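You operate a simulated robot arm through the tools that you are given. There is no shell and no other tool. Be economical: measure what you need, move in short steps, check, and stop when the job is done.

The job below is to be done with a simulated robot arm. You get a single attempt, and the scene is never put back.

TASK
Load the teal tin into the oven and run it at 60 degrees.
Fine: lid off on the bench, tin on the upper shelf; shelf in, door closed and latched before you switch on.
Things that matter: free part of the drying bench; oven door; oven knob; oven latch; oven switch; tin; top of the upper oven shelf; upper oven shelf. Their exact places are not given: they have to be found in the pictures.

It is judged by the outcome, as a careful person would: the job done as asked, and still so three seconds after it is handed in. It fails if anything else is knocked over, pushed out of place, dropped, spilled or broken. Lids that push on must go on centred and level and be pressed home; caps that screw on are set level and turned clockwise until they are tight.

THE ROBOT
A 7-joint arm with a two-finger parallel gripper on a trunk, on a base that drives. Base frame: it is fixed to the floor where the robot stands at the start and does not move with it; the origin is under the middle of the robot, x ahead of it, y to its left, z up; the surface under the hand at the start is at about z = 0.8. Units: m, rad, N and s.
With the tool pointing down near the work surface it reaches from about 0.18 to 0.72 m from the robot's upright axis, wherever it stands. Its first joint turns from -2.897 to 2.897 rad. Places, roughly: free part of the drying bench [0.5, -0.2, 0.8]; oven door [0.2, -1.7, 1]; oven knob [0.4, -1.3, 1]; oven latch [0.4, -1.3, 1.2]; oven switch [0.4, -1.2, 0.9]; tin (6x6x4 cm) [0.3, -1.4, 1.1]; top of the upper oven shelf [0.3, -1.5, 1.1]; upper oven shelf [0.3, -1.5, 1.1]. Payload 1.57 kg.
The TCP is the grasp point between the finger pads, 0.03 m short of the fingertips. In the tool frame z runs along the fingers and y along their closing line. Largest opening 0.11 m; finger width 0.024, thickness 0.012; the body of the gripper, 0.048 by 0.112 m, starts 0.078 m behind the TCP.
Orientation is told as [roll, pitch, yaw] about the base's x, y, z axes, in that order, counted from this pose: with the fingers straight down and closing along the base's y, the tool's x points along the base's -x, its y along +y and its z along -z.

THE INTERFACE
- The arm moves only by the tool arm_command. Its argument "motion" is a list of rows, each a list of 6 numbers: the shift along the tool's x, y, z in mm, then the turn, a rotation vector about the tool's x, y, z in rad. In form: [[tx, ty, tz, ax, ay, az], ...]. A call has 1 to 12 rows; each row shifts and turns the commanded pose from where the row before left it, along the tool's axes as they then stand. "gripper" is the opening, from 0 (shut) to 1 (fully open), set as the call begins (left out, the last holds). Rows are played at 5 a second. More than 0.05 m and 0.15 rad between two rows, or a gripper value outside its range, and nothing of the call is played. Where a pose cannot be reached the arm comes as near as it can. A force on the tool above 40 N (or 10 N above the force at the start of the call, whichever is more), or a blocked arm, ends the call early, and 0.2 s more pass. Each finger travels about 0.045 m/s and halts on what it meets, pressing with about 40 N; the grip force reading is that of the motor and also rises with nothing between the fingers. The clock runs only during rows and for 0.2 s after the last one: add rows that do not move to give the fingers time. It gives the time, the measured TCP pose, the force on the tool (base axes), the opening and the grip force at its end, in the units of the frame above (readings bear some noise), with the torque about the TCP (base axes, N m) and any sound that the robot's microphone picked up.
- Cameras (640 x 400 px; columns grow to the right, rows downward): "scene" is now at [-0.0032, 0.0971, 1.4082]; the picture's right is [-0.73, -0.69, 0.00], its down [-0.48, 0.51, -0.71] and it looks along [0.49, -0.52, -0.70] (base axes); focal length 262 px, centre (320, 200). "wrist" rides on the gripper at [0.07, 0.016, -0.141] in the tool frame; the picture's right is [-0.23, 0.97, 0.00], its down [-0.85, -0.20, -0.48] and it looks along [-0.47, -0.11, 0.88] (tool axes); focal length 222 px, centre (320, 200).
- grab_frame(camera): a new picture of that camera. It takes no simulated time.
- move_column(by): slides the trunk up (or, below 0, down) by that many m; the arm and the scene camera ride with it, the base frame stays. It gives what a move gives, with no picture.
- base_move(legs): drives the robot by 1 to 6 legs, each [ahead, turn to the left] in m and rad, along the robot's own axes; the way and the turn of a leg run together, so that a leg with both is an arc; at most 1.5 m and 3.142 rad a leg. The arm and the cameras ride along, it lands a little off, and it stops where it bumps. It gives what a move gives.
- aim_head(pan, tilt): turns the head with the scene camera to pan (to the left, within 2.705 rad either way) and tilt (down, from -0.506 to 1.204), counted from straight ahead of the robot. It gives what a move gives.
- locate(camera, pixels): for up to 12 pixels [column, row] of the newest picture of that camera ("zoom" is the newest enlarged one), the place [x, y, z] in the base frame of the surface seen there, good to about 0.002 m. It takes no simulated time.
- zoom(camera, box): a new picture of the part [left, top, right, bottom] of that camera's present view, enlarged. It takes no simulated time.
- job_done(): hands the job in; it is judged then, once.

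Go step by step. Measure first, check grasps and placings, and put right what went wrong. The budget is 80 turns and 52 pictures, counting those below and the enlarged ones. Unless the task says otherwise, let go and move clear before handing in, and close with one line.

The tools are called after "Request:" by a JSON object that holds its "method" and its "body". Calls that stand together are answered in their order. arm_command: Moves the arm, as the interface text tells. Its arguments: {"type":"object","properties":{"motion":{"type":"array","items":{"type":"array","items":{"type":"number"}}},"gripper":{"type":"number"}},"required":["motion"]} The other tools are called the same way: move_column (by) slides the trunk up or down; base_move (legs) drives the base; aim_head (pan, tilt) turns the head that bears the scene camera; grab_frame (camera) takes a picture; locate (camera, pixels) gives the place of the surface under pixels of a picture; zoom (camera, box) takes an enlarged picture of a part of a camera's view; job_done () hands the job in.

At the start:

```text
time_s: 0.0
position: [0.3852, -0.2932, 1.0349]
tcp_rot: [0.0, 0.001, -0.001]
wrist_force: [0.2, -0.7, 0.0]
ft_torque: [-0.01, 0.03, 0.0]
opening: 0.1099
finger_force: 0.0
trunk travel left (down, up): [-0.344, 0.246]
robot x, y, heading: [-0.0025, 0.0039, -0.005]
head pan, tilt: [-0.815, 0.775]
```

scene: 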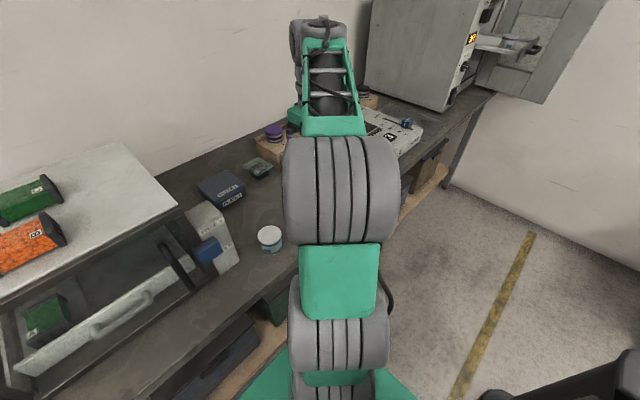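
wrist: 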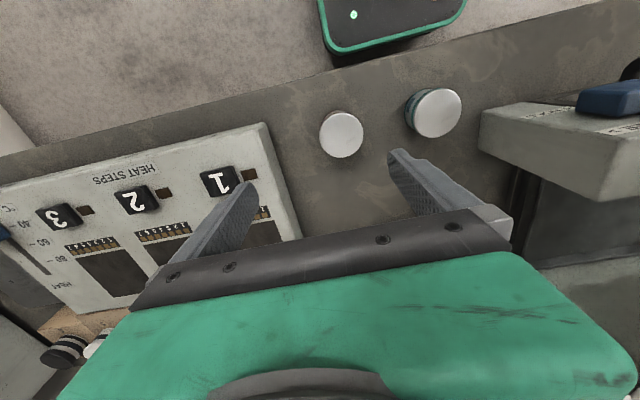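

The scene picture shows the bench, a teal-sided tin near (270,238) and the oven at upper right (430,50) with its door seemingly open. I will look around more closely first.

Request:
{"method": "zoom", "body": {"camera": "scene", "box": [360, 0, 600, 150]}}

Request:
{"method": "zoom", "body": {"camera": "scene", "box": [150, 100, 310, 290]}}

Request:
{"method": "locate", "body": {"camera": "wrist", "pixels": [[341, 135], [437, 113], [413, 115], [341, 180], [230, 200], [290, 150], [490, 150]]}}

```text
2.67 times, centred on (480, 75) of scene
```

zoom: 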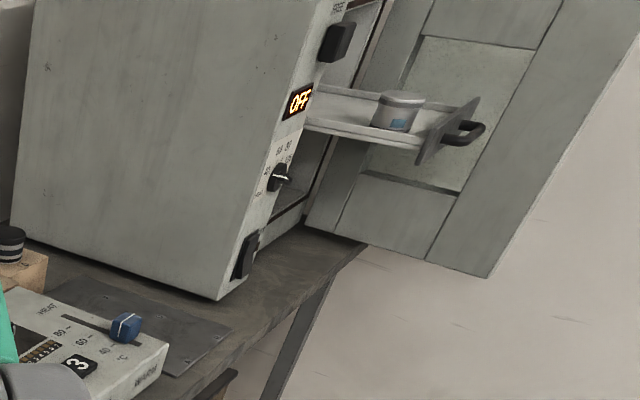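

```text
2.11 times, centred on (230, 195) of scene
```

zoom: 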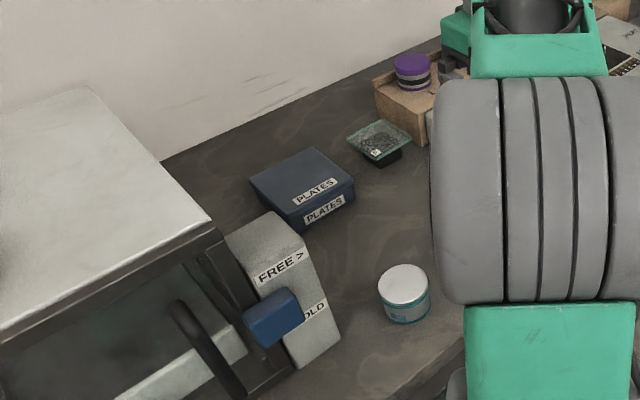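

```text
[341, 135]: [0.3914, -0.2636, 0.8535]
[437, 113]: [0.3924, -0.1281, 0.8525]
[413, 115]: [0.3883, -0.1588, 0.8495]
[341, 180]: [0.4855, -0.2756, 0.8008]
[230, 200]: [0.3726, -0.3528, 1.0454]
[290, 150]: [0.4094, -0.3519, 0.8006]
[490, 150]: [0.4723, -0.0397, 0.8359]
```

Two tins stand on the bench (wrist (341,135) and (437,113)) and one on the drawn-out oven shelf; I need to tell which is teal.

Request:
{"method": "zoom", "body": {"camera": "wrist", "box": [290, 60, 490, 185]}}

Request:
{"method": "aim_head", "body": {"pan": -1.3, "tilt": 0.35}}

Request:
{"method": "grab_frame", "body": {"camera": "scene"}}

```text
3.20 times, centred on (390, 122) of wrist
```

zoom: 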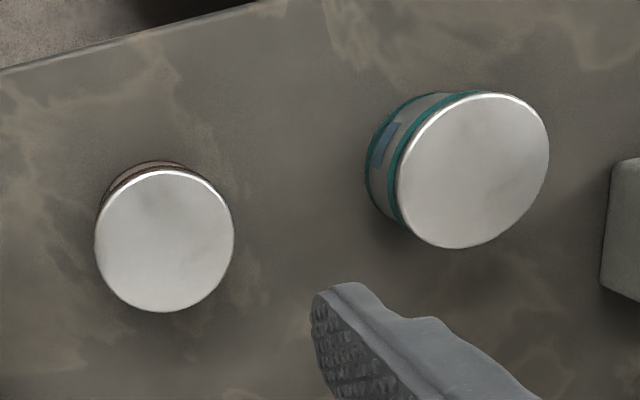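

```text
time_s: 0.9
position: [0.384, -0.293, 1.0345]
tcp_rot: [0.0, 0.001, 0.0]
wrist_force: [-0.1, -0.3, -0.5]
ft_torque: [-0.04, 0.0, -0.02]
opening: 0.11
finger_force: 0.1
trunk travel left (down, up): [-0.344, 0.246]
robot x, y, heading: [0.0025, 0.0, 0.004]
head pan, tilt: [-1.3, 0.351]
```

```text
46 pictures are left
```

scene: 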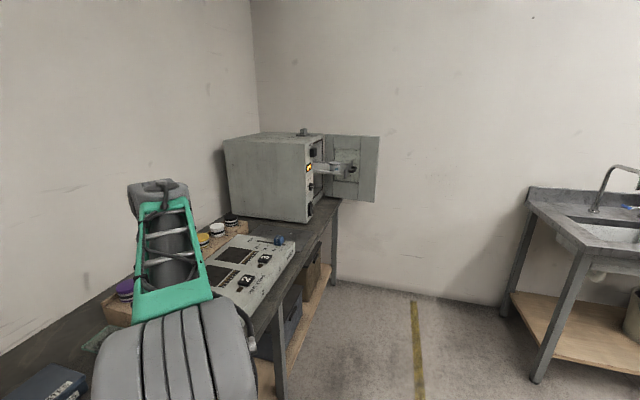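

The right-hand bench tin (wrist (437,113)) has teal bands. Now I look closer at the oven and its shelf.

Request:
{"method": "zoom", "body": {"camera": "scene", "box": [290, 125, 386, 215]}}

Request:
{"method": "locate", "body": {"camera": "scene", "pixels": [[306, 145], [309, 167], [311, 188], [309, 210], [377, 140], [374, 200], [326, 140], [349, 163], [225, 142], [307, 222], [338, 205]]}}

```text
4.44 times, centred on (338, 170) of scene
```

zoom: 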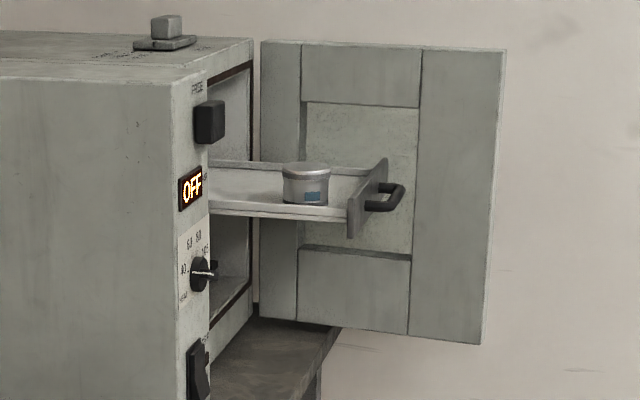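

```text
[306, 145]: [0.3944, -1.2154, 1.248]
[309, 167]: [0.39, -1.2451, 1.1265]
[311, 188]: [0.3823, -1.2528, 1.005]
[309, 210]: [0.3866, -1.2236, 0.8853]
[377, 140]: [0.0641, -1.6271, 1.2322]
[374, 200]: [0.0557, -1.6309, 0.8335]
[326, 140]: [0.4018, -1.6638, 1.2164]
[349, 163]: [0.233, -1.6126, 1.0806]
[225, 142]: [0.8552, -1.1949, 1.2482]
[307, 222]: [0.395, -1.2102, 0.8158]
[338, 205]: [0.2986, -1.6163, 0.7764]
```

The shelf tin is plain silver with a blue label; I need to compare it carefully with the bench tins, so I point the head at the bench.

Request:
{"method": "aim_head", "body": {"pan": -0.3, "tilt": 0.95}}

Request:
{"method": "grab_frame", "body": {"camera": "scene"}}

```text
time_s: 2.2
position: [0.3836, -0.2925, 1.0359]
tcp_rot: [0.001, 0.0, 0.0]
wrist_force: [0.1, 0.2, 0.3]
ft_torque: [0.02, 0.01, 0.03]
opening: 0.11
finger_force: 0.0
trunk travel left (down, up): [-0.344, 0.246]
robot x, y, heading: [0.0013, 0.0029, -0.004]
head pan, tilt: [-0.3, 0.949]
```

```text
44 pictures are left
```

scene: 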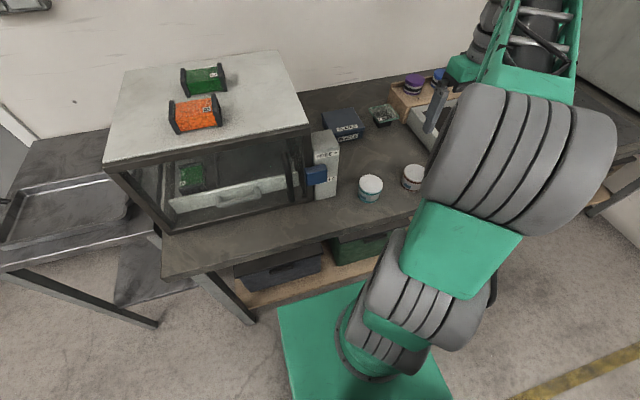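

Request:
{"method": "zoom", "body": {"camera": "scene", "box": [330, 150, 450, 225]}}

Request:
{"method": "locate", "body": {"camera": "scene", "pixels": [[371, 184], [359, 184], [383, 184], [371, 175], [371, 193], [415, 170], [403, 170], [392, 190], [390, 160], [345, 196], [345, 120], [405, 140]]}}

```text
5.33 times, centred on (390, 188) of scene
```

zoom: 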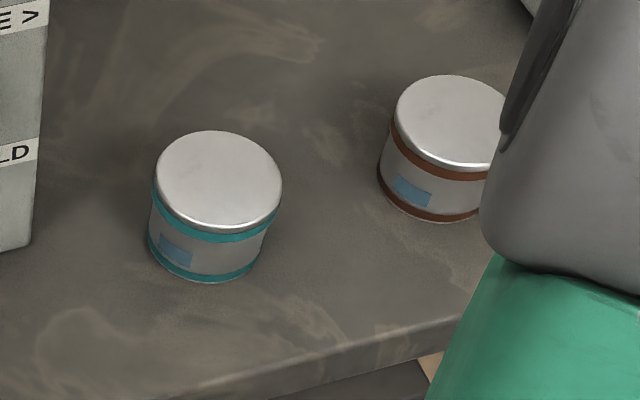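

```text
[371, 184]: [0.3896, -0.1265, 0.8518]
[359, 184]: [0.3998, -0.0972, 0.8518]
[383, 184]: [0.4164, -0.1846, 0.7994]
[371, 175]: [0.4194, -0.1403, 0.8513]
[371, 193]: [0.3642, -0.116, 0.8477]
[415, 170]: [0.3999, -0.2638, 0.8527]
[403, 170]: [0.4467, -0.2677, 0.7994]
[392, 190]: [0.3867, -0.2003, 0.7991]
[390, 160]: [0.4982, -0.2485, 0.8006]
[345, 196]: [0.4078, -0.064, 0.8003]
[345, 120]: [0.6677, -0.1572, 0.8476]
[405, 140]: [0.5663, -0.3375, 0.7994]
```

The teal tin is clearly at about (0.39,-0.13) beside a brown one. I measure lid edges in the zoomed picture.

Request:
{"method": "locate", "body": {"camera": "zoom", "pixels": [[160, 175], [278, 180], [215, 134], [220, 222], [225, 233], [210, 246], [205, 278], [170, 200], [265, 150], [22, 140], [10, 230], [60, 200]]}}

Request:
{"method": "zoom", "body": {"camera": "scene", "box": [280, 90, 440, 215]}}

```text
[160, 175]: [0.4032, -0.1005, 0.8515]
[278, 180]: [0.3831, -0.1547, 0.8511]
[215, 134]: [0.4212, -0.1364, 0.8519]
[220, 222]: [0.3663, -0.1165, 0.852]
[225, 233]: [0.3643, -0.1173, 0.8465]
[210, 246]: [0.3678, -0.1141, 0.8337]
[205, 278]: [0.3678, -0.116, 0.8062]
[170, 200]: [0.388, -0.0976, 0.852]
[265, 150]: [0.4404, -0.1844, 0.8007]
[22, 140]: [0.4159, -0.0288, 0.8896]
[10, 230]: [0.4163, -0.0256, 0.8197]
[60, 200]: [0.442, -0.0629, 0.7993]
```

```text
3.20 times, centred on (360, 152) of scene
```

zoom: 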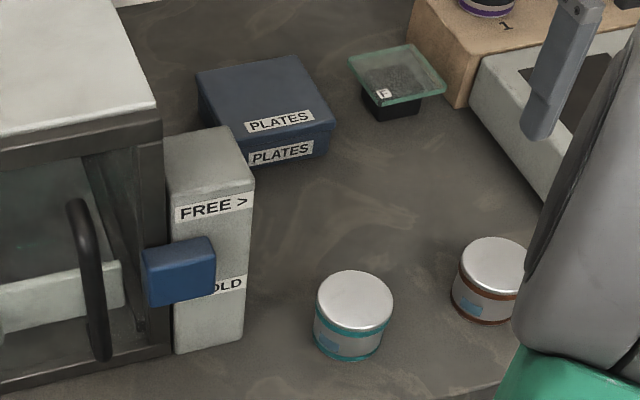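

Lid centre ≈ (0.3935,-0.127), radius 0.03, top z 0.852, lid rim about 8 mm deep. I move over it and come down to z≈0.905 first.

Request:
{"method": "arm_command", "body": {"motion": [[-5, 42, 0, 0, 0, 0], [-5, 42, 0, 0, 0, 0], [0, 42, 0, 0, 0, 0], [0, 39.5, 0, 0, 0, 0], [0, 0, 45, 0, 0, 0], [0, 0, 45, 0, 0, 0], [0, 0, 40, 0, 0, 0], [0, 0, 0, 0, 0, 0]], "gripper": 0.85}}

Request:
{"method": "grab_frame", "body": {"camera": "wrist"}}

```text
time_s: 4.0
position: [0.3917, -0.1259, 0.9033]
tcp_rot: [0.0, 0.0, -0.001]
wrist_force: [-0.1, -0.7, 0.6]
ft_torque: [0.02, 0.0, 0.01]
opening: 0.0935
finger_force: 0.0
trunk travel left (down, up): [-0.344, 0.246]
robot x, y, heading: [-0.0009, -0.001, -0.001]
head pan, tilt: [-0.3, 0.949]
```

```text
41 pictures are left
```

wrist: 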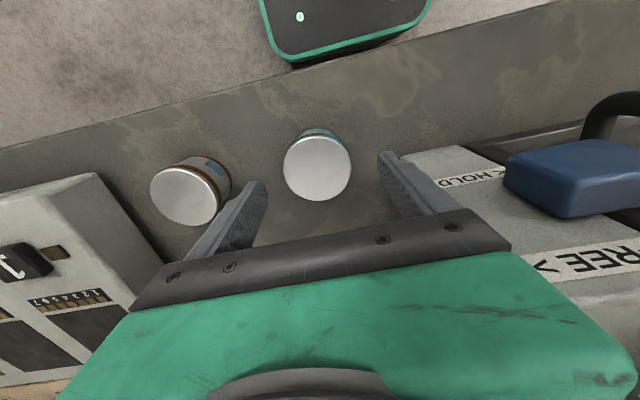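

The fingertips straddle the lid evenly. Down 27 mm so only the lid rim is between the tips, then close.

Request:
{"method": "arm_command", "body": {"motion": [[-1, 0, 14, 0, 0, 0], [0, 0, 13, 0, 0, 0], [0, 0, 0, 0, 0, 0]]}}

Request:
{"method": "arm_command", "body": {"motion": [[0, 0, 0, 0, 0, 0], [0, 0, 0, 0, 0, 0], [0, 0, 0, 0, 0, 0], [0, 0, 0, 0, 0, 0], [0, 0, 0, 0, 0, 0]], "gripper": 0.4}}

Request:
{"method": "zoom", "body": {"camera": "wrist", "box": [220, 100, 420, 225]}}

```text
time_s: 4.8
position: [0.3936, -0.1267, 0.877]
tcp_rot: [0.0, -0.001, 0.0]
wrist_force: [0.4, 0.3, 1.1]
ft_torque: [-0.03, -0.02, -0.02]
opening: 0.0937
finger_force: 0.2
trunk travel left (down, up): [-0.344, 0.246]
robot x, y, heading: [-0.0002, 0.0005, 0.0]
head pan, tilt: [-0.3, 0.949]
```

```text
time_s: 6.0
position: [0.3939, -0.1254, 0.878]
tcp_rot: [0.0, 0.001, -0.001]
wrist_force: [-0.5, 0.3, -0.4]
ft_torque: [0.01, 0.02, -0.01]
opening: 0.0617
finger_force: 39.7
trunk travel left (down, up): [-0.344, 0.246]
robot x, y, heading: [0.0004, -0.001, 0.0]
head pan, tilt: [-0.3, 0.949]
```

```text
3.20 times, centred on (320, 162) of wrist
```

zoom: 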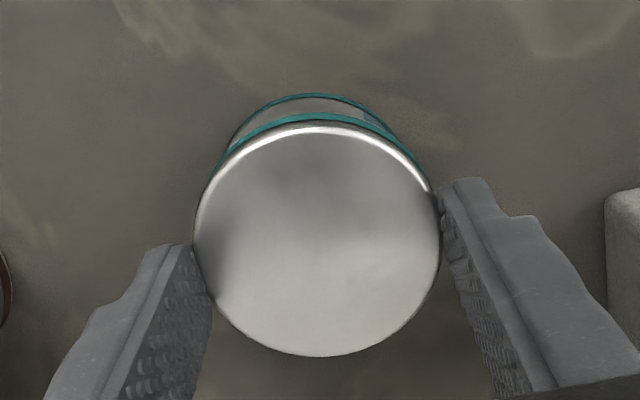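

The lid is gripped (opening 0.0617, 40 N). I lift slowly and look whether the tin stays.

Request:
{"method": "arm_command", "body": {"motion": [[0, 0, -3, 0, 0, 0], [0, 0, -4, 0, 0, 0], [0, 0, -4, 0, 0, 0], [0, 0, -4, 0, 0, 0]]}}

Request:
{"method": "zoom", "body": {"camera": "wrist", "box": [220, 100, 420, 225]}}

```text
time_s: 7.0
position: [0.3944, -0.127, 0.8914]
tcp_rot: [0.0, 0.001, 0.001]
wrist_force: [-0.2, 0.1, -0.1]
ft_torque: [0.05, 0.01, 0.02]
opening: 0.0617
finger_force: 40.0
trunk travel left (down, up): [-0.344, 0.246]
robot x, y, heading: [0.0023, 0.0029, 0.0]
head pan, tilt: [-0.3, 0.949]
```

```text
3.20 times, centred on (320, 162) of wrist
```

zoom: 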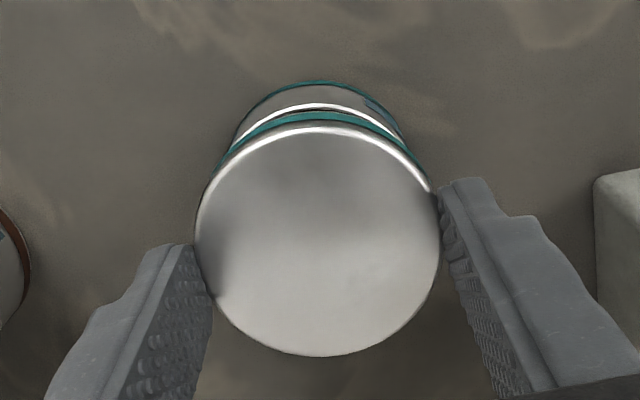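

The white body rim shows beneath the lifted lid, so it is coming off. I lift clear and check from the scene camera.

Request:
{"method": "arm_command", "body": {"motion": [[0, 0, -20, 0, 0, 0], [0, 0, -30, 0, 0, 0], [0, 0, -30, 0, 0, 0]]}}

Request:
{"method": "zoom", "body": {"camera": "scene", "box": [290, 100, 450, 225]}}

```text
time_s: 7.8
position: [0.3932, -0.1265, 0.9761]
tcp_rot: [0.0, -0.001, -0.001]
wrist_force: [-0.2, 0.0, -0.3]
ft_torque: [0.01, 0.04, -0.02]
opening: 0.0615
finger_force: 39.8
trunk travel left (down, up): [-0.344, 0.246]
robot x, y, heading: [-0.0008, 0.0011, 0.002]
head pan, tilt: [-0.3, 0.949]
```

```text
3.20 times, centred on (370, 162) of scene
```

zoom: 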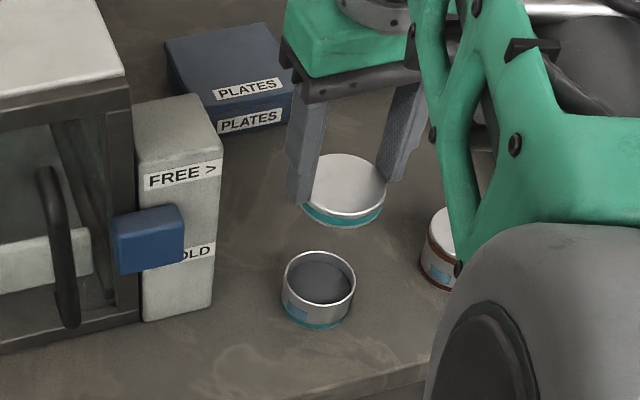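

Lid off, tin stays. I measure lid bottom edge and tin rim.

Request:
{"method": "locate", "body": {"camera": "zoom", "pixels": [[345, 211], [345, 224], [345, 190], [287, 277], [352, 288], [318, 254], [315, 303], [318, 323], [318, 280], [380, 240]]}}

```text
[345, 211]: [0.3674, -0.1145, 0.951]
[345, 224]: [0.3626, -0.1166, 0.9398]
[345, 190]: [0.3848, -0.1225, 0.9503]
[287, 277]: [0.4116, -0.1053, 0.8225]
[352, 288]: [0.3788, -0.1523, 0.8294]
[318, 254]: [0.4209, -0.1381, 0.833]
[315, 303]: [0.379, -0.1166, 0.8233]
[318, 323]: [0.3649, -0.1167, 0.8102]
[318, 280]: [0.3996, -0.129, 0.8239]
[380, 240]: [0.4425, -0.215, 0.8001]
```

Lid bottom is 38 mm below the TCP. I carry it to (0.50,-0.20), 2 cm above the bench first, then set it down gently.

Request:
{"method": "arm_command", "body": {"motion": [[-36, -25, 0, 0, 0, 0], [-36, -25, 0, 0, 0, 0], [-35, -23.5, 0, 0, 0, 0], [0, 0, 40, 0, 0, 0], [0, 0, 40, 0, 0, 0], [0, 0, 35, 0, 0, 0], [0, 0, 12, 0, 0, 0], [0, 0, 5, 0, 0, 0], [0, 0, 3, 0, 0, 0], [0, 0, 0, 0, 0, 0]]}}

```text
time_s: 10.0
position: [0.504, -0.2014, 0.8403]
tcp_rot: [-0.002, -0.008, 0.001]
wrist_force: [0.4, -3.4, 27.7]
ft_torque: [-0.13, -0.11, 0.02]
opening: 0.062
finger_force: 40.3
trunk travel left (down, up): [-0.344, 0.246]
robot x, y, heading: [0.0031, 0.0014, 0.001]
head pan, tilt: [-0.3, 0.949]
```

Contact with the bench (27.7 N up); I back off 1 mm, release and lift.

Request:
{"method": "arm_command", "body": {"motion": [[0, 0, -1, 0, 0, 0], [0, 0, 0, 0, 0, 0]]}}

Request:
{"method": "arm_command", "body": {"motion": [[0, 0, 0, 0, 0, 0], [0, 0, 0, 0, 0, 0], [0, 0, -30, 0, 0, 0], [0, 0, -40, 0, 0, 0], [0, 0, -40, 0, 0, 0]], "gripper": 0.8}}

Request:
{"method": "zoom", "body": {"camera": "scene", "box": [290, 100, 450, 225]}}

```text
time_s: 10.6
position: [0.5037, -0.2006, 0.841]
tcp_rot: [-0.002, -0.003, 0.0]
wrist_force: [6.8, -5.7, 25.4]
ft_torque: [-0.25, -0.41, -0.02]
opening: 0.0615
finger_force: 40.0
trunk travel left (down, up): [-0.344, 0.246]
robot x, y, heading: [-0.0028, -0.0003, -0.001]
head pan, tilt: [-0.3, 0.949]
```

```text
time_s: 11.8
position: [0.4985, -0.2014, 0.9522]
tcp_rot: [0.0, 0.0, 0.0]
wrist_force: [0.1, 0.3, -1.0]
ft_torque: [0.01, 0.02, -0.01]
opening: 0.0879
finger_force: 0.1
trunk travel left (down, up): [-0.344, 0.246]
robot x, y, heading: [-0.0012, -0.0014, 0.001]
head pan, tilt: [-0.3, 0.949]
```

```text
3.20 times, centred on (370, 162) of scene
```

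zoom: 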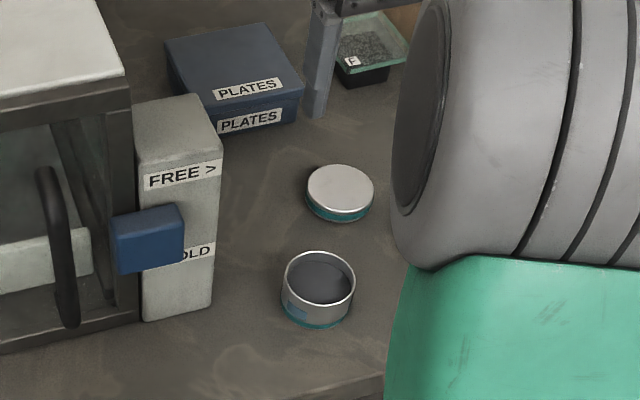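

Lid lies flat on the bench. Now I go back above the tin and down around its body with fingertips ~8 mm above the bench.

Request:
{"method": "arm_command", "body": {"motion": [[35, 25, 0, 0, 0, 0], [35, 25, 0, 0, 0, 0], [35, 24.5, 0, 0, 0, 0], [0, 0, 30, 0, 0, 0], [0, 0, 30, 0, 0, 0], [0, 0, 30, 0, 0, 0], [0, 0, 24, 0, 0, 0], [0, 0, 0, 0, 0, 0]]}}

Request:
{"method": "zoom", "body": {"camera": "wrist", "box": [220, 100, 420, 225]}}

```text
time_s: 13.6
position: [0.4006, -0.1246, 0.8372]
tcp_rot: [-0.001, 0.0, -0.001]
wrist_force: [-0.8, 0.5, -0.4]
ft_torque: [0.01, -0.02, 0.0]
opening: 0.0879
finger_force: 0.1
trunk travel left (down, up): [-0.344, 0.246]
robot x, y, heading: [0.003, 0.0023, -0.002]
head pan, tilt: [-0.3, 0.949]
```

```text
3.20 times, centred on (320, 162) of wrist
```

zoom: 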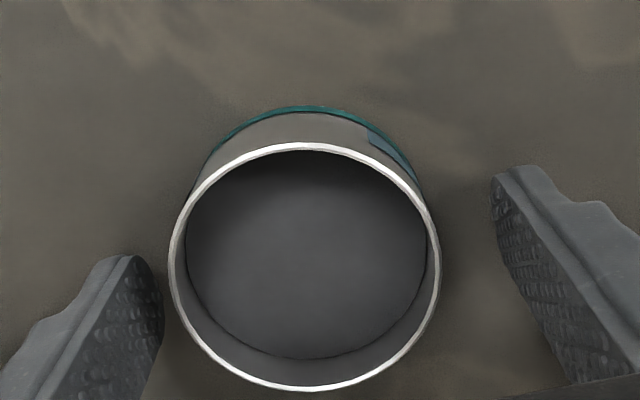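

The tin is between the fingers; I nudge 4 mm back in x, then close.

Request:
{"method": "arm_command", "body": {"motion": [[4, 0, 0, 0, 0, 0], [0, 0, 0, 0, 0, 0]]}}

Request:
{"method": "arm_command", "body": {"motion": [[0, 0, 0, 0, 0, 0], [0, 0, 0, 0, 0, 0], [0, 0, 0, 0, 0, 0], [0, 0, 0, 0, 0, 0], [0, 0, -10, 0, 0, 0], [0, 0, -20, 0, 0, 0], [0, 0, -40, 0, 0, 0], [0, 0, -40, 0, 0, 0]], "gripper": 0.3}}

Request:
{"method": "grab_frame", "body": {"camera": "wrist"}}

```text
time_s: 14.2
position: [0.3944, -0.1264, 0.8349]
tcp_rot: [-0.001, 0.001, -0.001]
wrist_force: [0.2, 0.0, -0.7]
ft_torque: [0.01, -0.02, -0.03]
opening: 0.0879
finger_force: 0.0
trunk travel left (down, up): [-0.344, 0.246]
robot x, y, heading: [-0.0019, 0.0035, 0.001]
head pan, tilt: [-0.3, 0.949]
```

```text
time_s: 16.0
position: [0.3954, -0.1263, 0.949]
tcp_rot: [0.0, 0.002, 0.0]
wrist_force: [0.5, -0.1, -1.0]
ft_torque: [0.01, 0.04, 0.0]
opening: 0.0589
finger_force: 40.2
trunk travel left (down, up): [-0.344, 0.246]
robot x, y, heading: [-0.0008, 0.003, -0.002]
head pan, tilt: [-0.3, 0.949]
```

```text
35 pictures are left
```

wrist: 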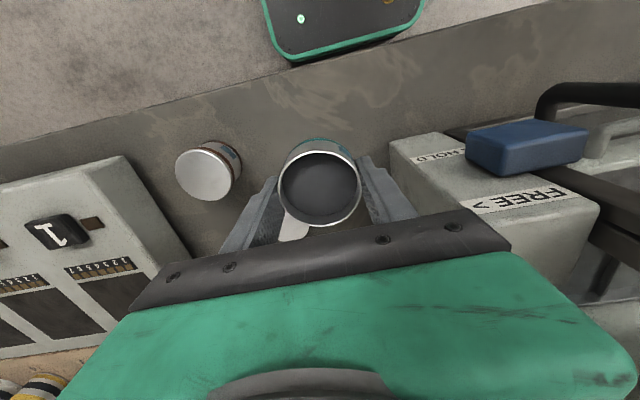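

Tin is held (opening 0.0589, 40 N). I raise the trunk and drive: back up, turn left, reverse toward the oven so the arm trails away from the open door, then turn back to face +x.

Request:
{"method": "move_column", "body": {"by": 0.24}}

Request:
{"method": "base_move", "body": {"legs": [[-0.3, 0], [0, 1.571], [-1.25, 0]]}}

Request:
{"method": "aim_head", "body": {"pan": -2.0, "tilt": 0.6}}

Request:
{"method": "grab_frame", "body": {"camera": "scene"}}

```text
time_s: 18.5
position: [0.3953, -0.1255, 1.1874]
tcp_rot: [-0.001, 0.001, -0.002]
wrist_force: [0.5, -0.5, -1.1]
ft_torque: [0.02, -0.04, -0.02]
opening: 0.0593
finger_force: 39.6
trunk travel left (down, up): [-0.584, 0.006]
robot x, y, heading: [-0.0012, 0.0054, 0.001]
head pan, tilt: [-0.3, 0.949]
```

```text
time_s: 30.1
position: [-0.2009, -0.836, 1.1883]
tcp_rot: [0.0, 0.0, 1.577]
wrist_force: [-0.2, 0.4, -0.6]
ft_torque: [0.02, 0.01, -0.03]
opening: 0.0588
finger_force: 40.1
trunk travel left (down, up): [-0.584, 0.006]
robot x, y, heading: [-0.3275, -1.2322, 1.576]
head pan, tilt: [-0.3, 0.949]
```

```text
time_s: 31.9
position: [-0.2012, -0.8359, 1.1878]
tcp_rot: [0.0, 0.0, 1.577]
wrist_force: [-0.2, -0.2, -1.5]
ft_torque: [0.01, 0.01, -0.01]
opening: 0.059
finger_force: 40.6
trunk travel left (down, up): [-0.584, 0.006]
robot x, y, heading: [-0.3272, -1.2321, 1.575]
head pan, tilt: [-2.0, 0.6]
```

```text
34 pictures are left
```

scene: 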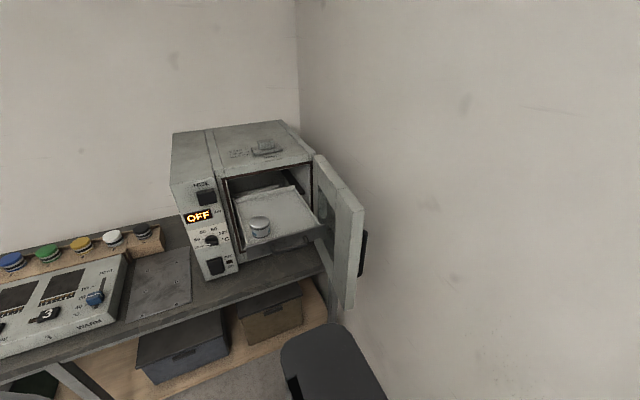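

Good view of the oven; I zoom to see shelf, latch and door and measure.

Request:
{"method": "zoom", "body": {"camera": "scene", "box": [165, 110, 375, 320]}}

```text
1.90 times, centred on (270, 215) of scene
```

zoom: 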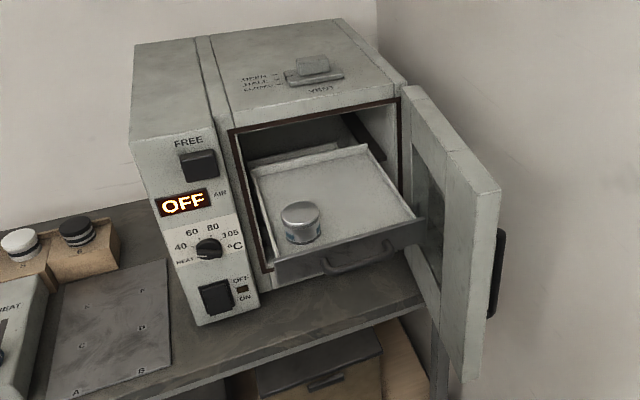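

Request:
{"method": "locate", "body": {"camera": "zoom", "pixels": [[300, 212], [283, 213], [318, 220], [300, 243], [258, 178], [368, 148], [416, 218], [275, 268], [345, 190], [350, 262], [199, 165], [208, 247]]}}

Request:
{"method": "locate", "body": {"camera": "zoom", "pixels": [[216, 297], [242, 289], [500, 190], [470, 380], [407, 88], [405, 240], [445, 150], [496, 260], [232, 130], [398, 100], [262, 270], [440, 230]]}}

```text
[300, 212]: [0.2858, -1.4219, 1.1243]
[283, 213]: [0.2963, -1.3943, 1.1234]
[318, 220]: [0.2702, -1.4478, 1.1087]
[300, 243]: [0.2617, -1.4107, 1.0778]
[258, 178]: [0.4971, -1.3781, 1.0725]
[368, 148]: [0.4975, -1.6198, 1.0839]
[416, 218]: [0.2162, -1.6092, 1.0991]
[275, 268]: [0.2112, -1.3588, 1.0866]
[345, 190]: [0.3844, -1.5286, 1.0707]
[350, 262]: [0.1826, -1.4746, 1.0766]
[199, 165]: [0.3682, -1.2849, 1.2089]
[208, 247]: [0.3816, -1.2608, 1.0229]
```

```text
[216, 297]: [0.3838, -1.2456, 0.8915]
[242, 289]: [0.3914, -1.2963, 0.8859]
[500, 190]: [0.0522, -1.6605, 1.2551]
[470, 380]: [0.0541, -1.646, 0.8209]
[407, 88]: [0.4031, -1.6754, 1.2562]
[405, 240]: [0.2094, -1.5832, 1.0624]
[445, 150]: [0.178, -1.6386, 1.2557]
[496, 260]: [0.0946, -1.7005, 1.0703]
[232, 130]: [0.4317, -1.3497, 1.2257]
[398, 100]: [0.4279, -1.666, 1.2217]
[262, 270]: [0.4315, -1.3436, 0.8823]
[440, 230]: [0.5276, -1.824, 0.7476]
```

Shelf floor z≈1.071, interior y −1.37…−1.61, x 0.22…0.5; the grey tin stands at (0.285,−1.42). I turn to face +x and go ahead 0.1 m; the teal tin will go at about (0.295,−1.53).

Request:
{"method": "base_move", "body": {"legs": [[0, -1.576], [0.1, 0]]}}

Request:
{"method": "aim_head", "body": {"pan": -0.2, "tilt": 0.65}}

Request:
{"method": "grab_frame", "body": {"camera": "scene"}}

```text
time_s: 36.7
position: [0.1794, -1.3255, 1.1872]
tcp_rot: [0.0, 0.002, 0.066]
wrist_force: [0.2, 0.4, -0.5]
ft_torque: [0.0, 0.05, 0.0]
opening: 0.0587
finger_force: 39.5
trunk travel left (down, up): [-0.584, 0.006]
robot x, y, heading: [-0.2238, -1.2238, 0.07]
head pan, tilt: [-2.0, 0.6]
```

```text
time_s: 38.5
position: [0.1774, -1.3264, 1.1875]
tcp_rot: [0.002, 0.001, 0.065]
wrist_force: [-0.2, 0.1, -1.5]
ft_torque: [-0.02, -0.01, -0.03]
opening: 0.0592
finger_force: 40.2
trunk travel left (down, up): [-0.584, 0.006]
robot x, y, heading: [-0.2247, -1.2255, 0.064]
head pan, tilt: [-0.201, 0.649]
```

```text
32 pictures are left
```

scene: 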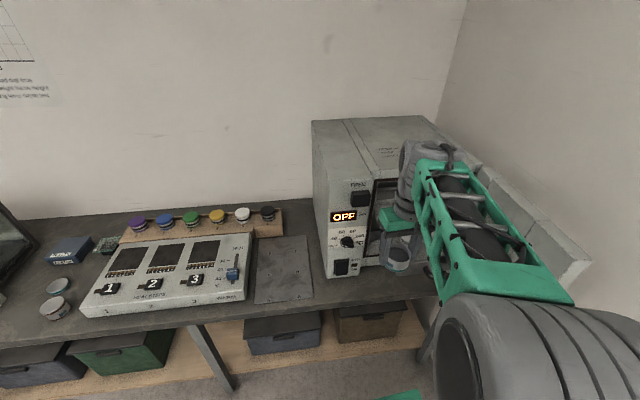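

I check the forearm's height relative to the open door before moving.

Request:
{"method": "locate", "body": {"camera": "scene", "pixels": [[440, 280], [560, 295], [432, 175], [500, 340], [590, 262], [480, 300], [445, 150], [405, 225], [397, 255], [610, 340]]}}

Request:
{"method": "grab_frame", "body": {"camera": "wrist"}}

```text
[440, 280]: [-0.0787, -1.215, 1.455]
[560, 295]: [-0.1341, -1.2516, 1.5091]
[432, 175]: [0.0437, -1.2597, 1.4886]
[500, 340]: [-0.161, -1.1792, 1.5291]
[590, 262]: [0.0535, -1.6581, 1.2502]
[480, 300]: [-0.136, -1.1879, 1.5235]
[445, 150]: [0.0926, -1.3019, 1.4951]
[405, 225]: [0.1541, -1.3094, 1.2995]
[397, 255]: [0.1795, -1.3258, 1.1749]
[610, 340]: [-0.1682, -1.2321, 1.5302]
```

```text
31 pictures are left
```

wrist: 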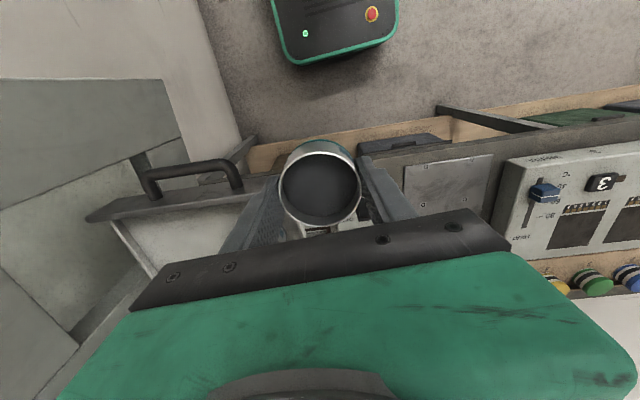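

The forearm is above 1.4 m, well clear of the door. I move over the shelf at height, then come down to ~1.115.

Request:
{"method": "arm_command", "body": {"motion": [[0, -43, 0, 0, 0, 0], [0, -43, 0, 0, 0, 0], [0, -43, 0, 0, 0, 0], [0, -43, 0, 0, 0, 0], [0, -39.3, 0, 0, 0, 0], [-35, 0, 0, 0, 0, 0], [-35, 0, 0, 0, 0, 0], [-33.3, 0, 0, 0, 0, 0], [0, 0, 30, 0, 0, 0], [0, 0, 25, 0, 0, 0], [0, 0, 15, 0, 0, 0], [0, 0, 0, 0, 0, 0]]}}

Request:
{"method": "grab_frame", "body": {"camera": "wrist"}}

```text
time_s: 41.1
position: [0.2964, -1.5289, 1.1165]
tcp_rot: [0.0, 0.0, 0.067]
wrist_force: [-0.2, 1.1, -1.5]
ft_torque: [-0.02, 0.02, 0.02]
opening: 0.059
finger_force: 39.9
trunk travel left (down, up): [-0.584, 0.006]
robot x, y, heading: [-0.2272, -1.2279, 0.067]
head pan, tilt: [-0.201, 0.649]
```

```text
30 pictures are left
```

wrist: 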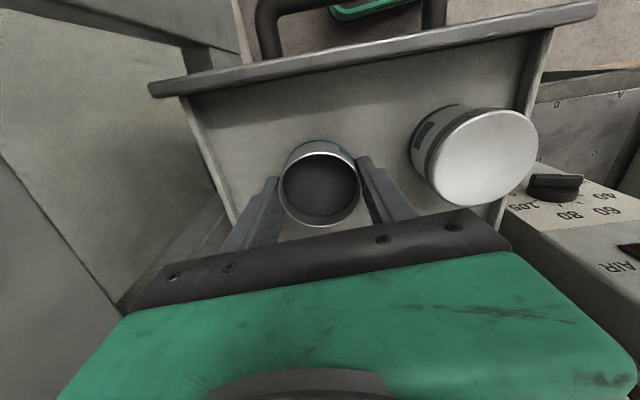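

Positioned well inside the tray between grey tin and side wall. I lower in small steps until contact.

Request:
{"method": "arm_command", "body": {"motion": [[0, 0, 4, 0, 0, 0], [0, 0, 3, 0, 0, 0], [0, 0, 2, 0, 0, 0], [0, 0, 1, 0, 0, 0], [0, 0, 0, 0, 0, 0]]}}

```text
time_s: 42.3
position: [0.2948, -1.5295, 1.1088]
tcp_rot: [0.0, -0.001, 0.067]
wrist_force: [-1.2, -2.2, 6.4]
ft_torque: [0.04, 0.14, 0.04]
opening: 0.0589
finger_force: 39.9
trunk travel left (down, up): [-0.584, 0.006]
robot x, y, heading: [-0.2263, -1.225, 0.071]
head pan, tilt: [-0.201, 0.649]
```

Contact (6 N). Release and lift away.

Request:
{"method": "arm_command", "body": {"motion": [[0, 0, 0, 0, 0, 0], [0, 0, 0, 0, 0, 0], [0, 0, 0, 0, 0, 0], [0, 0, -15, 0, 0, 0], [0, 0, -35, 0, 0, 0], [0, 0, -45, 0, 0, 0], [0, 0, -45, 0, 0, 0]], "gripper": 0.7}}

Request:
{"method": "grab_frame", "body": {"camera": "wrist"}}

```text
time_s: 43.9
position: [0.2953, -1.5296, 1.2504]
tcp_rot: [0.0, -0.001, 0.068]
wrist_force: [-0.3, 0.0, -0.7]
ft_torque: [0.0, 0.0, -0.01]
opening: 0.0767
finger_force: 0.0
trunk travel left (down, up): [-0.584, 0.006]
robot x, y, heading: [-0.2266, -1.2273, 0.065]
head pan, tilt: [-0.201, 0.649]
```

```text
29 pictures are left
```

wrist: 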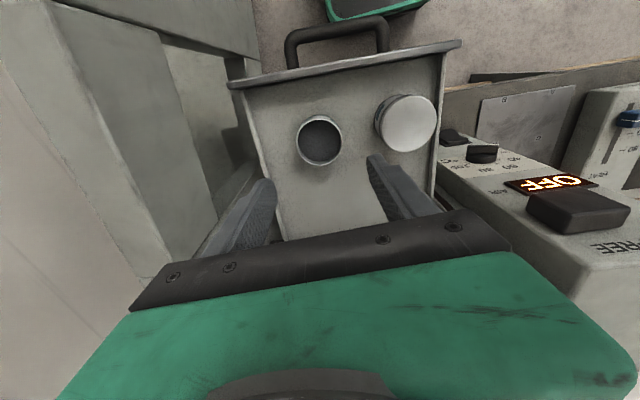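

Teal tin stands upright on the shelf (wrist (319,142)) beside the grey one. Now I back off in front of the handle, shut the fingers, square the yaw and tilt the tool slightly forward for pushing the shelf in.

Request:
{"method": "arm_command", "body": {"motion": [[0, 0, 0, 0, 0, 0.067], [40, 12, 0, 0, 0, 0], [42, 12, 0, 0, 0, 0], [42, 12, 0, 0, 0, 0], [43, 9, 0, 0, 0, 0], [0, 0, 0, 0, -0.15, 0], [0, 0, 0, 0, -0.15, 0], [0, 0, 0, 0, -0.15, 0], [0, 0, 0, 0, 0, 0]], "gripper": 0}}

Request:
{"method": "grab_frame", "body": {"camera": "wrist"}}

```text
time_s: 45.9
position: [0.1283, -1.4853, 1.2481]
tcp_rot: [0.002, -0.452, -0.003]
wrist_force: [0.2, 0.3, -1.0]
ft_torque: [0.02, 0.03, -0.03]
opening: 0.0
finger_force: 22.1
trunk travel left (down, up): [-0.584, 0.006]
robot x, y, heading: [-0.221, -1.2265, 0.067]
head pan, tilt: [-0.201, 0.649]
```

```text
28 pictures are left
```

wrist: 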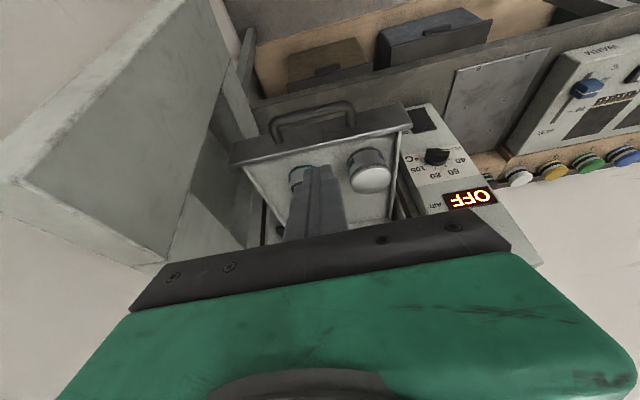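

Tilted forward as wanted. I measure handle bar and plate.

Request:
{"method": "locate", "body": {"camera": "wrist", "pixels": [[310, 107], [280, 125], [350, 110], [276, 140], [350, 128], [233, 153], [408, 122], [315, 135], [299, 178], [368, 160]]}}

```text
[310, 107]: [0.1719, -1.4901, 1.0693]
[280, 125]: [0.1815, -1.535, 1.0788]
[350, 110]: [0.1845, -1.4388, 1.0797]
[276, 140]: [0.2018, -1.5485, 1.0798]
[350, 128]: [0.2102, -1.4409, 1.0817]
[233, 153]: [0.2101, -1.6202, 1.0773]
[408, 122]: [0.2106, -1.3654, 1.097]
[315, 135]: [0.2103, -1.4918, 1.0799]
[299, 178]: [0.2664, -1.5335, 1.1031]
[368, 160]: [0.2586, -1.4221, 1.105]
```

Handle bar is at x≈0.172, z≈1.07. I descend in front of it and then push forward gently.

Request:
{"method": "arm_command", "body": {"motion": [[18, 0, 37.4, 0, 0, 0], [18, 0, 37.4, 0, 0, 0], [18, 0, 37.4, 0, 0, 0], [18, 0, 37.4, 0, 0, 0], [0, 0, 0, 0, 0, 0]]}}

Request:
{"method": "arm_command", "body": {"motion": [[-9, 0, 4.35, 0, 0, 0], [-4.5, 0, 2.2, 0, 0, 0], [-4.5, 0, 2.2, 0, 0, 0], [-4.5, 0, 2.2, 0, 0, 0], [-4.5, 0, 2.2, 0, 0, 0], [-4.5, 0, 2.2, 0, 0, 0], [-4.5, 0, 2.2, 0, 0, 0], [-4.5, 0, 2.2, 0, 0, 0], [-4.5, 0, 2.2, 0, 0, 0], [0, 0, 0, 0, 0, 0]]}}

Request:
{"method": "grab_frame", "body": {"camera": "wrist"}}

```text
time_s: 47.1
position: [0.1292, -1.4837, 1.08]
tcp_rot: [-0.001, -0.451, -0.001]
wrist_force: [0.5, -0.3, 0.2]
ft_torque: [-0.04, 0.01, -0.02]
opening: 0.0
finger_force: 21.9
trunk travel left (down, up): [-0.584, 0.006]
robot x, y, heading: [-0.2266, -1.2253, 0.065]
head pan, tilt: [-0.201, 0.649]
```

```text
time_s: 49.3
position: [0.1773, -1.4839, 1.082]
tcp_rot: [0.001, -0.45, -0.002]
wrist_force: [-0.7, 0.1, 0.5]
ft_torque: [-0.03, 0.03, 0.0]
opening: 0.0
finger_force: 21.4
trunk travel left (down, up): [-0.584, 0.006]
robot x, y, heading: [-0.2224, -1.2258, 0.067]
head pan, tilt: [-0.201, 0.649]
```

```text
27 pictures are left
```

wrist: 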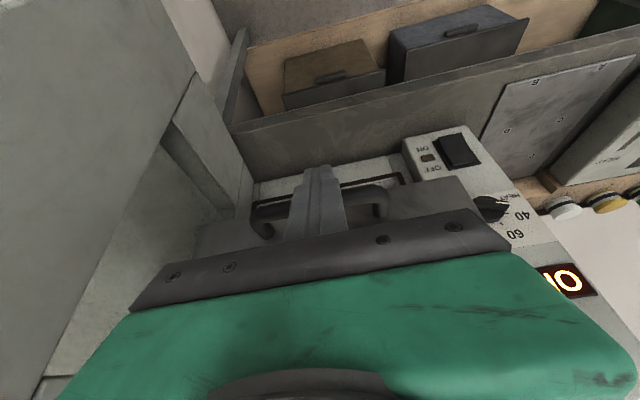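

The fingers are against the bar, pushing with little force. Continue in small steps.

Request:
{"method": "arm_command", "body": {"motion": [[-6, 0, 2.9, 0, 0, 0], [-8, 0, 3.86, 0, 0, 0], [-9, 0, 4.35, 0, 0, 0], [-9, 0, 4.35, 0, 0, 0], [-9, 0, 4.35, 0, 0, 0], [-9, 0, 4.35, 0, 0, 0], [-9, 0, 4.35, 0, 0, 0], [-9, 0, 4.35, 0, 0, 0], [-9, 0, 4.35, 0, 0, 0], [-9, 0, 4.35, 0, 0, 0], [-4.5, 0, 2.2, 0, 0, 0]]}}

Request:
{"method": "zoom", "body": {"camera": "scene", "box": [300, 100, 500, 300]}}

```text
time_s: 51.7
position: [0.2792, -1.4845, 1.0818]
tcp_rot: [-0.001, -0.452, -0.002]
wrist_force: [-1.2, 0.6, 0.4]
ft_torque: [-0.01, 0.01, 0.0]
opening: 0.0
finger_force: 21.5
trunk travel left (down, up): [-0.584, 0.006]
robot x, y, heading: [-0.2281, -1.2286, 0.064]
head pan, tilt: [-0.201, 0.649]
```

```text
2.00 times, centred on (400, 200) of scene
```

zoom: 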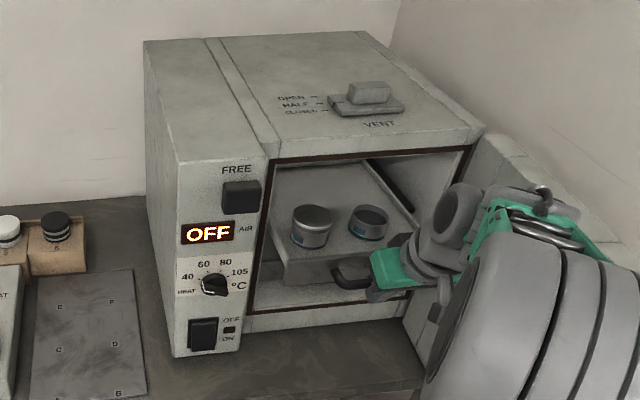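

Both tins ride along well. Continue pushing to the stop.

Request:
{"method": "arm_command", "body": {"motion": [[-6, 0, 2.9, 0, 0, 0], [-9, 0, 4.35, 0, 0, 0], [-9, 0, 4.35, 0, 0, 0], [-9, 0, 4.35, 0, 0, 0], [-9, 0, 4.35, 0, 0, 0], [-9, 0, 4.35, 0, 0, 0], [-9, 0, 4.35, 0, 0, 0], [-9, 0, 4.35, 0, 0, 0], [-9, 0, 4.35, 0, 0, 0], [-9, 0, 4.35, 0, 0, 0], [-6, 0, 2.9, 0, 0, 0]]}}

Request:
{"method": "zoom", "body": {"camera": "scene", "box": [300, 100, 500, 300]}}

```text
time_s: 54.1
position: [0.3831, -1.4839, 1.0826]
tcp_rot: [0.0, -0.452, 0.0]
wrist_force: [0.1, 0.0, 0.2]
ft_torque: [0.03, 0.01, 0.01]
opening: 0.0001
finger_force: 21.4
trunk travel left (down, up): [-0.584, 0.006]
robot x, y, heading: [-0.2212, -1.2266, 0.067]
head pan, tilt: [-0.201, 0.649]
```

```text
2.00 times, centred on (400, 200) of scene
```

zoom: 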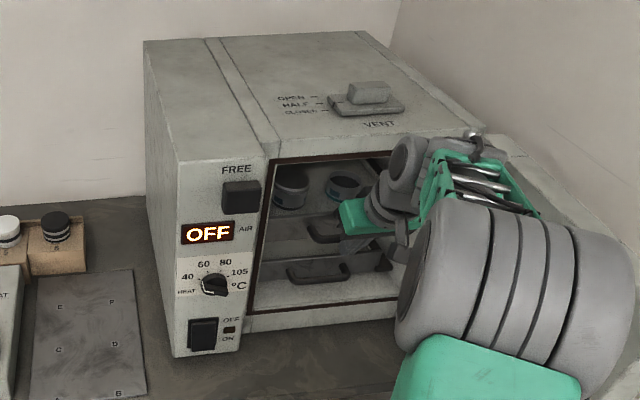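

The lower shelf is visible as a reference; the upper one still sits a bit further out. I keep pushing in 5 mm steps until resistance.

Request:
{"method": "arm_command", "body": {"motion": [[-4.5, 0, 2.2, 0, 0, 0], [-4.5, 0, 2.2, 0, 0, 0], [-4.5, 0, 2.2, 0, 0, 0], [-4.5, 0, 2.2, 0, 0, 0], [-4.5, 0, 2.2, 0, 0, 0], [-4.5, 0, 2.2, 0, 0, 0], [-4.5, 0, 2.2, 0, 0, 0], [-4.5, 0, 2.2, 0, 0, 0], [0, 0, 0, 0, 0, 0]]}}

Request:
{"method": "zoom", "body": {"camera": "scene", "box": [360, 160, 460, 260]}}

```text
time_s: 56.1
position: [0.4227, -1.4858, 1.0817]
tcp_rot: [-0.001, -0.449, -0.002]
wrist_force: [0.1, 0.4, -0.3]
ft_torque: [-0.01, 0.0, 0.0]
opening: 0.0
finger_force: 21.0
trunk travel left (down, up): [-0.584, 0.006]
robot x, y, heading: [-0.2284, -1.2233, 0.068]
head pan, tilt: [-0.201, 0.649]
```

```text
4.00 times, centred on (410, 210) of scene
```

zoom: 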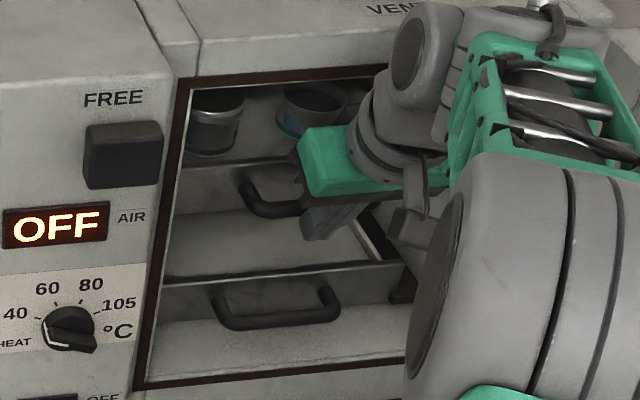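

Request:
{"method": "locate", "body": {"camera": "zoom", "pixels": [[250, 200], [225, 175], [200, 175], [195, 290], [245, 275], [222, 315], [290, 320], [265, 212], [345, 300], [310, 120], [215, 135]]}}

```text
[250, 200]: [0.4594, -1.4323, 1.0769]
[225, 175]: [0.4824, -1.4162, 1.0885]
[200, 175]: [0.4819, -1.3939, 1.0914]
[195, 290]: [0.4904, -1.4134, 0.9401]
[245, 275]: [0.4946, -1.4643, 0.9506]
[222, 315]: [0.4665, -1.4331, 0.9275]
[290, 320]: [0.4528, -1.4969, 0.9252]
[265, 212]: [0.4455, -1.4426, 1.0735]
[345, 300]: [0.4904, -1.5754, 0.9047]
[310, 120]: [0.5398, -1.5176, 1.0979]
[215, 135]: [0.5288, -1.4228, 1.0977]
```

Upper shelf front is at x 0.482, the lower one (fully in) at 0.490. About 8–9 mm remain.

Request:
{"method": "arm_command", "body": {"motion": [[-2.7, 0, 1.3, 0, 0, 0], [-2.7, 0, 1.3, 0, 0, 0], [-1.8, 0, 0.87, 0, 0, 0], [-1.8, 0, 0.87, 0, 0, 0], [-1.8, 0, 0.87, 0, 0, 0], [0, 0, 0, 0, 0, 0]]}}

```text
time_s: 57.5
position: [0.432, -1.4858, 1.0815]
tcp_rot: [0.002, -0.446, -0.003]
wrist_force: [-14.2, 0.4, -4.3]
ft_torque: [0.0, 0.27, 0.01]
opening: 0.0
finger_force: 21.2
trunk travel left (down, up): [-0.584, 0.006]
robot x, y, heading: [-0.2213, -1.2256, 0.061]
head pan, tilt: [-0.201, 0.649]
```

14 N at the stop: shelf is fully in. I retract, level the tool and raise, then look at the door.

Request:
{"method": "arm_command", "body": {"motion": [[18, 0, -8.7, 0, 0, 0], [36, 0, -17.4, 0, 0, 0], [36, 0, -17.4, 0, 0, 0], [36, 0, -17.4, 0, 0, 0], [36, 0, -17.4, 0, 0, 0], [36, 0, -17.4, 0, 0, 0], [36, 0, -17.4, 0, 0, 0], [0, 0, 0, 0, 0.15, 0], [0, 0, 0, 0, 0.15, 0], [0, 0, 0, 0, 0.15, 0]]}}

Request:
{"method": "arm_command", "body": {"motion": [[0, 0, -45, 0, 0, 0], [0, 0, -45, 0, 0, 0], [0, 0, -45, 0, 0, 0], [0, 0, -45, 0, 0, 0], [0, 0, -45, 0, 0, 0], [0, 0, -45, 0, 0, 0], [0, 0, 0, 0, 0, 0]]}}

Request:
{"method": "grab_frame", "body": {"camera": "scene"}}

Request:
{"method": "grab_frame", "body": {"camera": "wrist"}}

```text
time_s: 59.7
position: [0.1738, -1.4848, 1.0826]
tcp_rot: [0.001, 0.001, -0.002]
wrist_force: [-0.6, -0.9, 0.3]
ft_torque: [0.02, -0.02, 0.04]
opening: 0.0
finger_force: 21.3
trunk travel left (down, up): [-0.584, 0.006]
robot x, y, heading: [-0.2246, -1.2286, 0.067]
head pan, tilt: [-0.201, 0.649]
```

```text
time_s: 61.3
position: [0.1777, -1.485, 1.3526]
tcp_rot: [0.001, 0.0, -0.003]
wrist_force: [0.4, -0.4, 0.0]
ft_torque: [0.02, -0.02, 0.0]
opening: 0.0
finger_force: 21.6
trunk travel left (down, up): [-0.584, 0.006]
robot x, y, heading: [-0.2235, -1.2249, 0.067]
head pan, tilt: [-0.201, 0.649]
```

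```text
23 pictures are left
```

scene: 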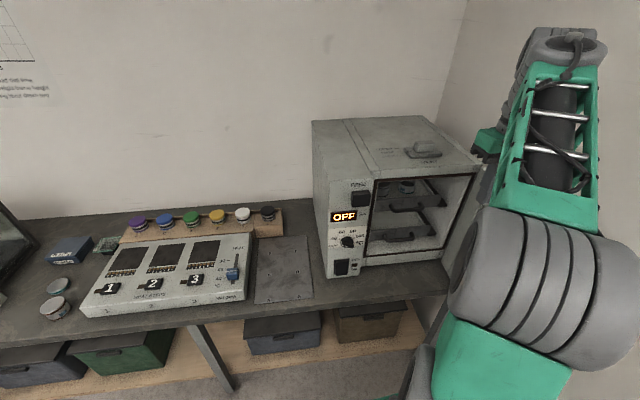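

```text
22 pictures are left
```

wrist: 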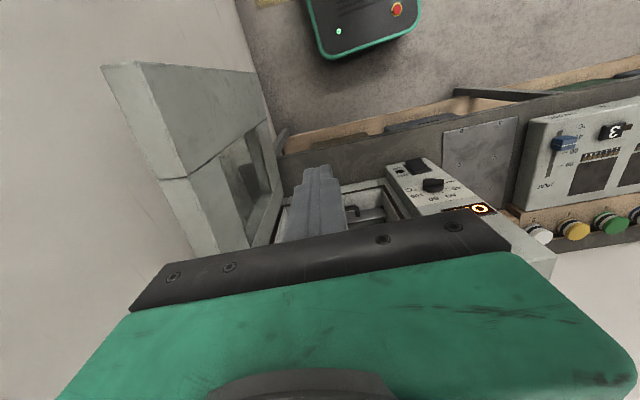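

The door's top edge is clear in the wrist picture ((105,68)–(250,72) free edge, left side (160,175)); I measure it and the wall.

Request:
{"method": "locate", "body": {"camera": "wrist", "pixels": [[140, 66], [108, 70], [130, 63], [160, 170], [212, 150], [187, 175], [200, 175], [90, 150], [60, 250], [145, 110], [256, 72]]}}

```text
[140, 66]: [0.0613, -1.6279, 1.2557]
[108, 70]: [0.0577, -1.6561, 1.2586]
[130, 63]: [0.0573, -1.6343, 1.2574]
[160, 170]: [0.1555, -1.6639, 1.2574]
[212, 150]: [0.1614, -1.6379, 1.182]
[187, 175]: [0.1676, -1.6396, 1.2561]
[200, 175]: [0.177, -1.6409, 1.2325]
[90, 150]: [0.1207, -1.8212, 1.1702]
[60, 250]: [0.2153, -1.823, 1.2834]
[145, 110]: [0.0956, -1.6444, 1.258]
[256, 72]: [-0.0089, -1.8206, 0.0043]
```

Door top z 1.257, outer face y≈−1.66, wall y −1.82. I go over the free end to (0.085,−1.70) and down behind the door, fingertips to z 1.19.

Request:
{"method": "arm_command", "body": {"motion": [[19, -43, 0, 0, 0, 0], [19, -43, 0, 0, 0, 0], [19, -43, 0, 0, 0, 0], [18, -43, 0, 0, 0, 0], [18, -43, 0, 0, 0, 0], [0, 0, 0, 0, 0, 0]]}}

Request:
{"method": "grab_frame", "body": {"camera": "wrist"}}

```text
time_s: 62.7
position: [0.081, -1.6991, 1.3552]
tcp_rot: [-0.001, 0.001, -0.001]
wrist_force: [-0.1, 0.5, 0.2]
ft_torque: [-0.02, -0.03, 0.03]
opening: 0.0
finger_force: 21.2
trunk travel left (down, up): [-0.584, 0.006]
robot x, y, heading: [-0.2235, -1.2275, 0.071]
head pan, tilt: [-0.201, 0.649]
```

```text
21 pictures are left
```

wrist: 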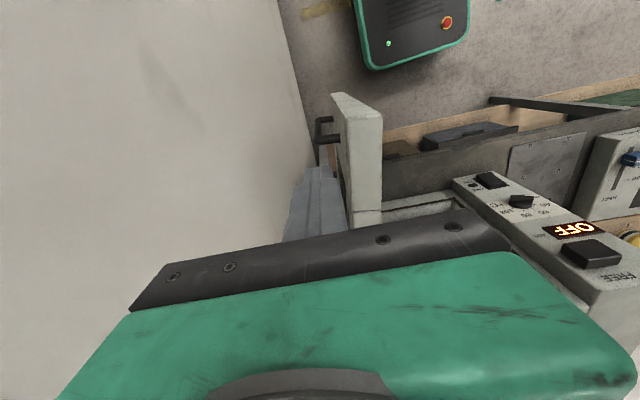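

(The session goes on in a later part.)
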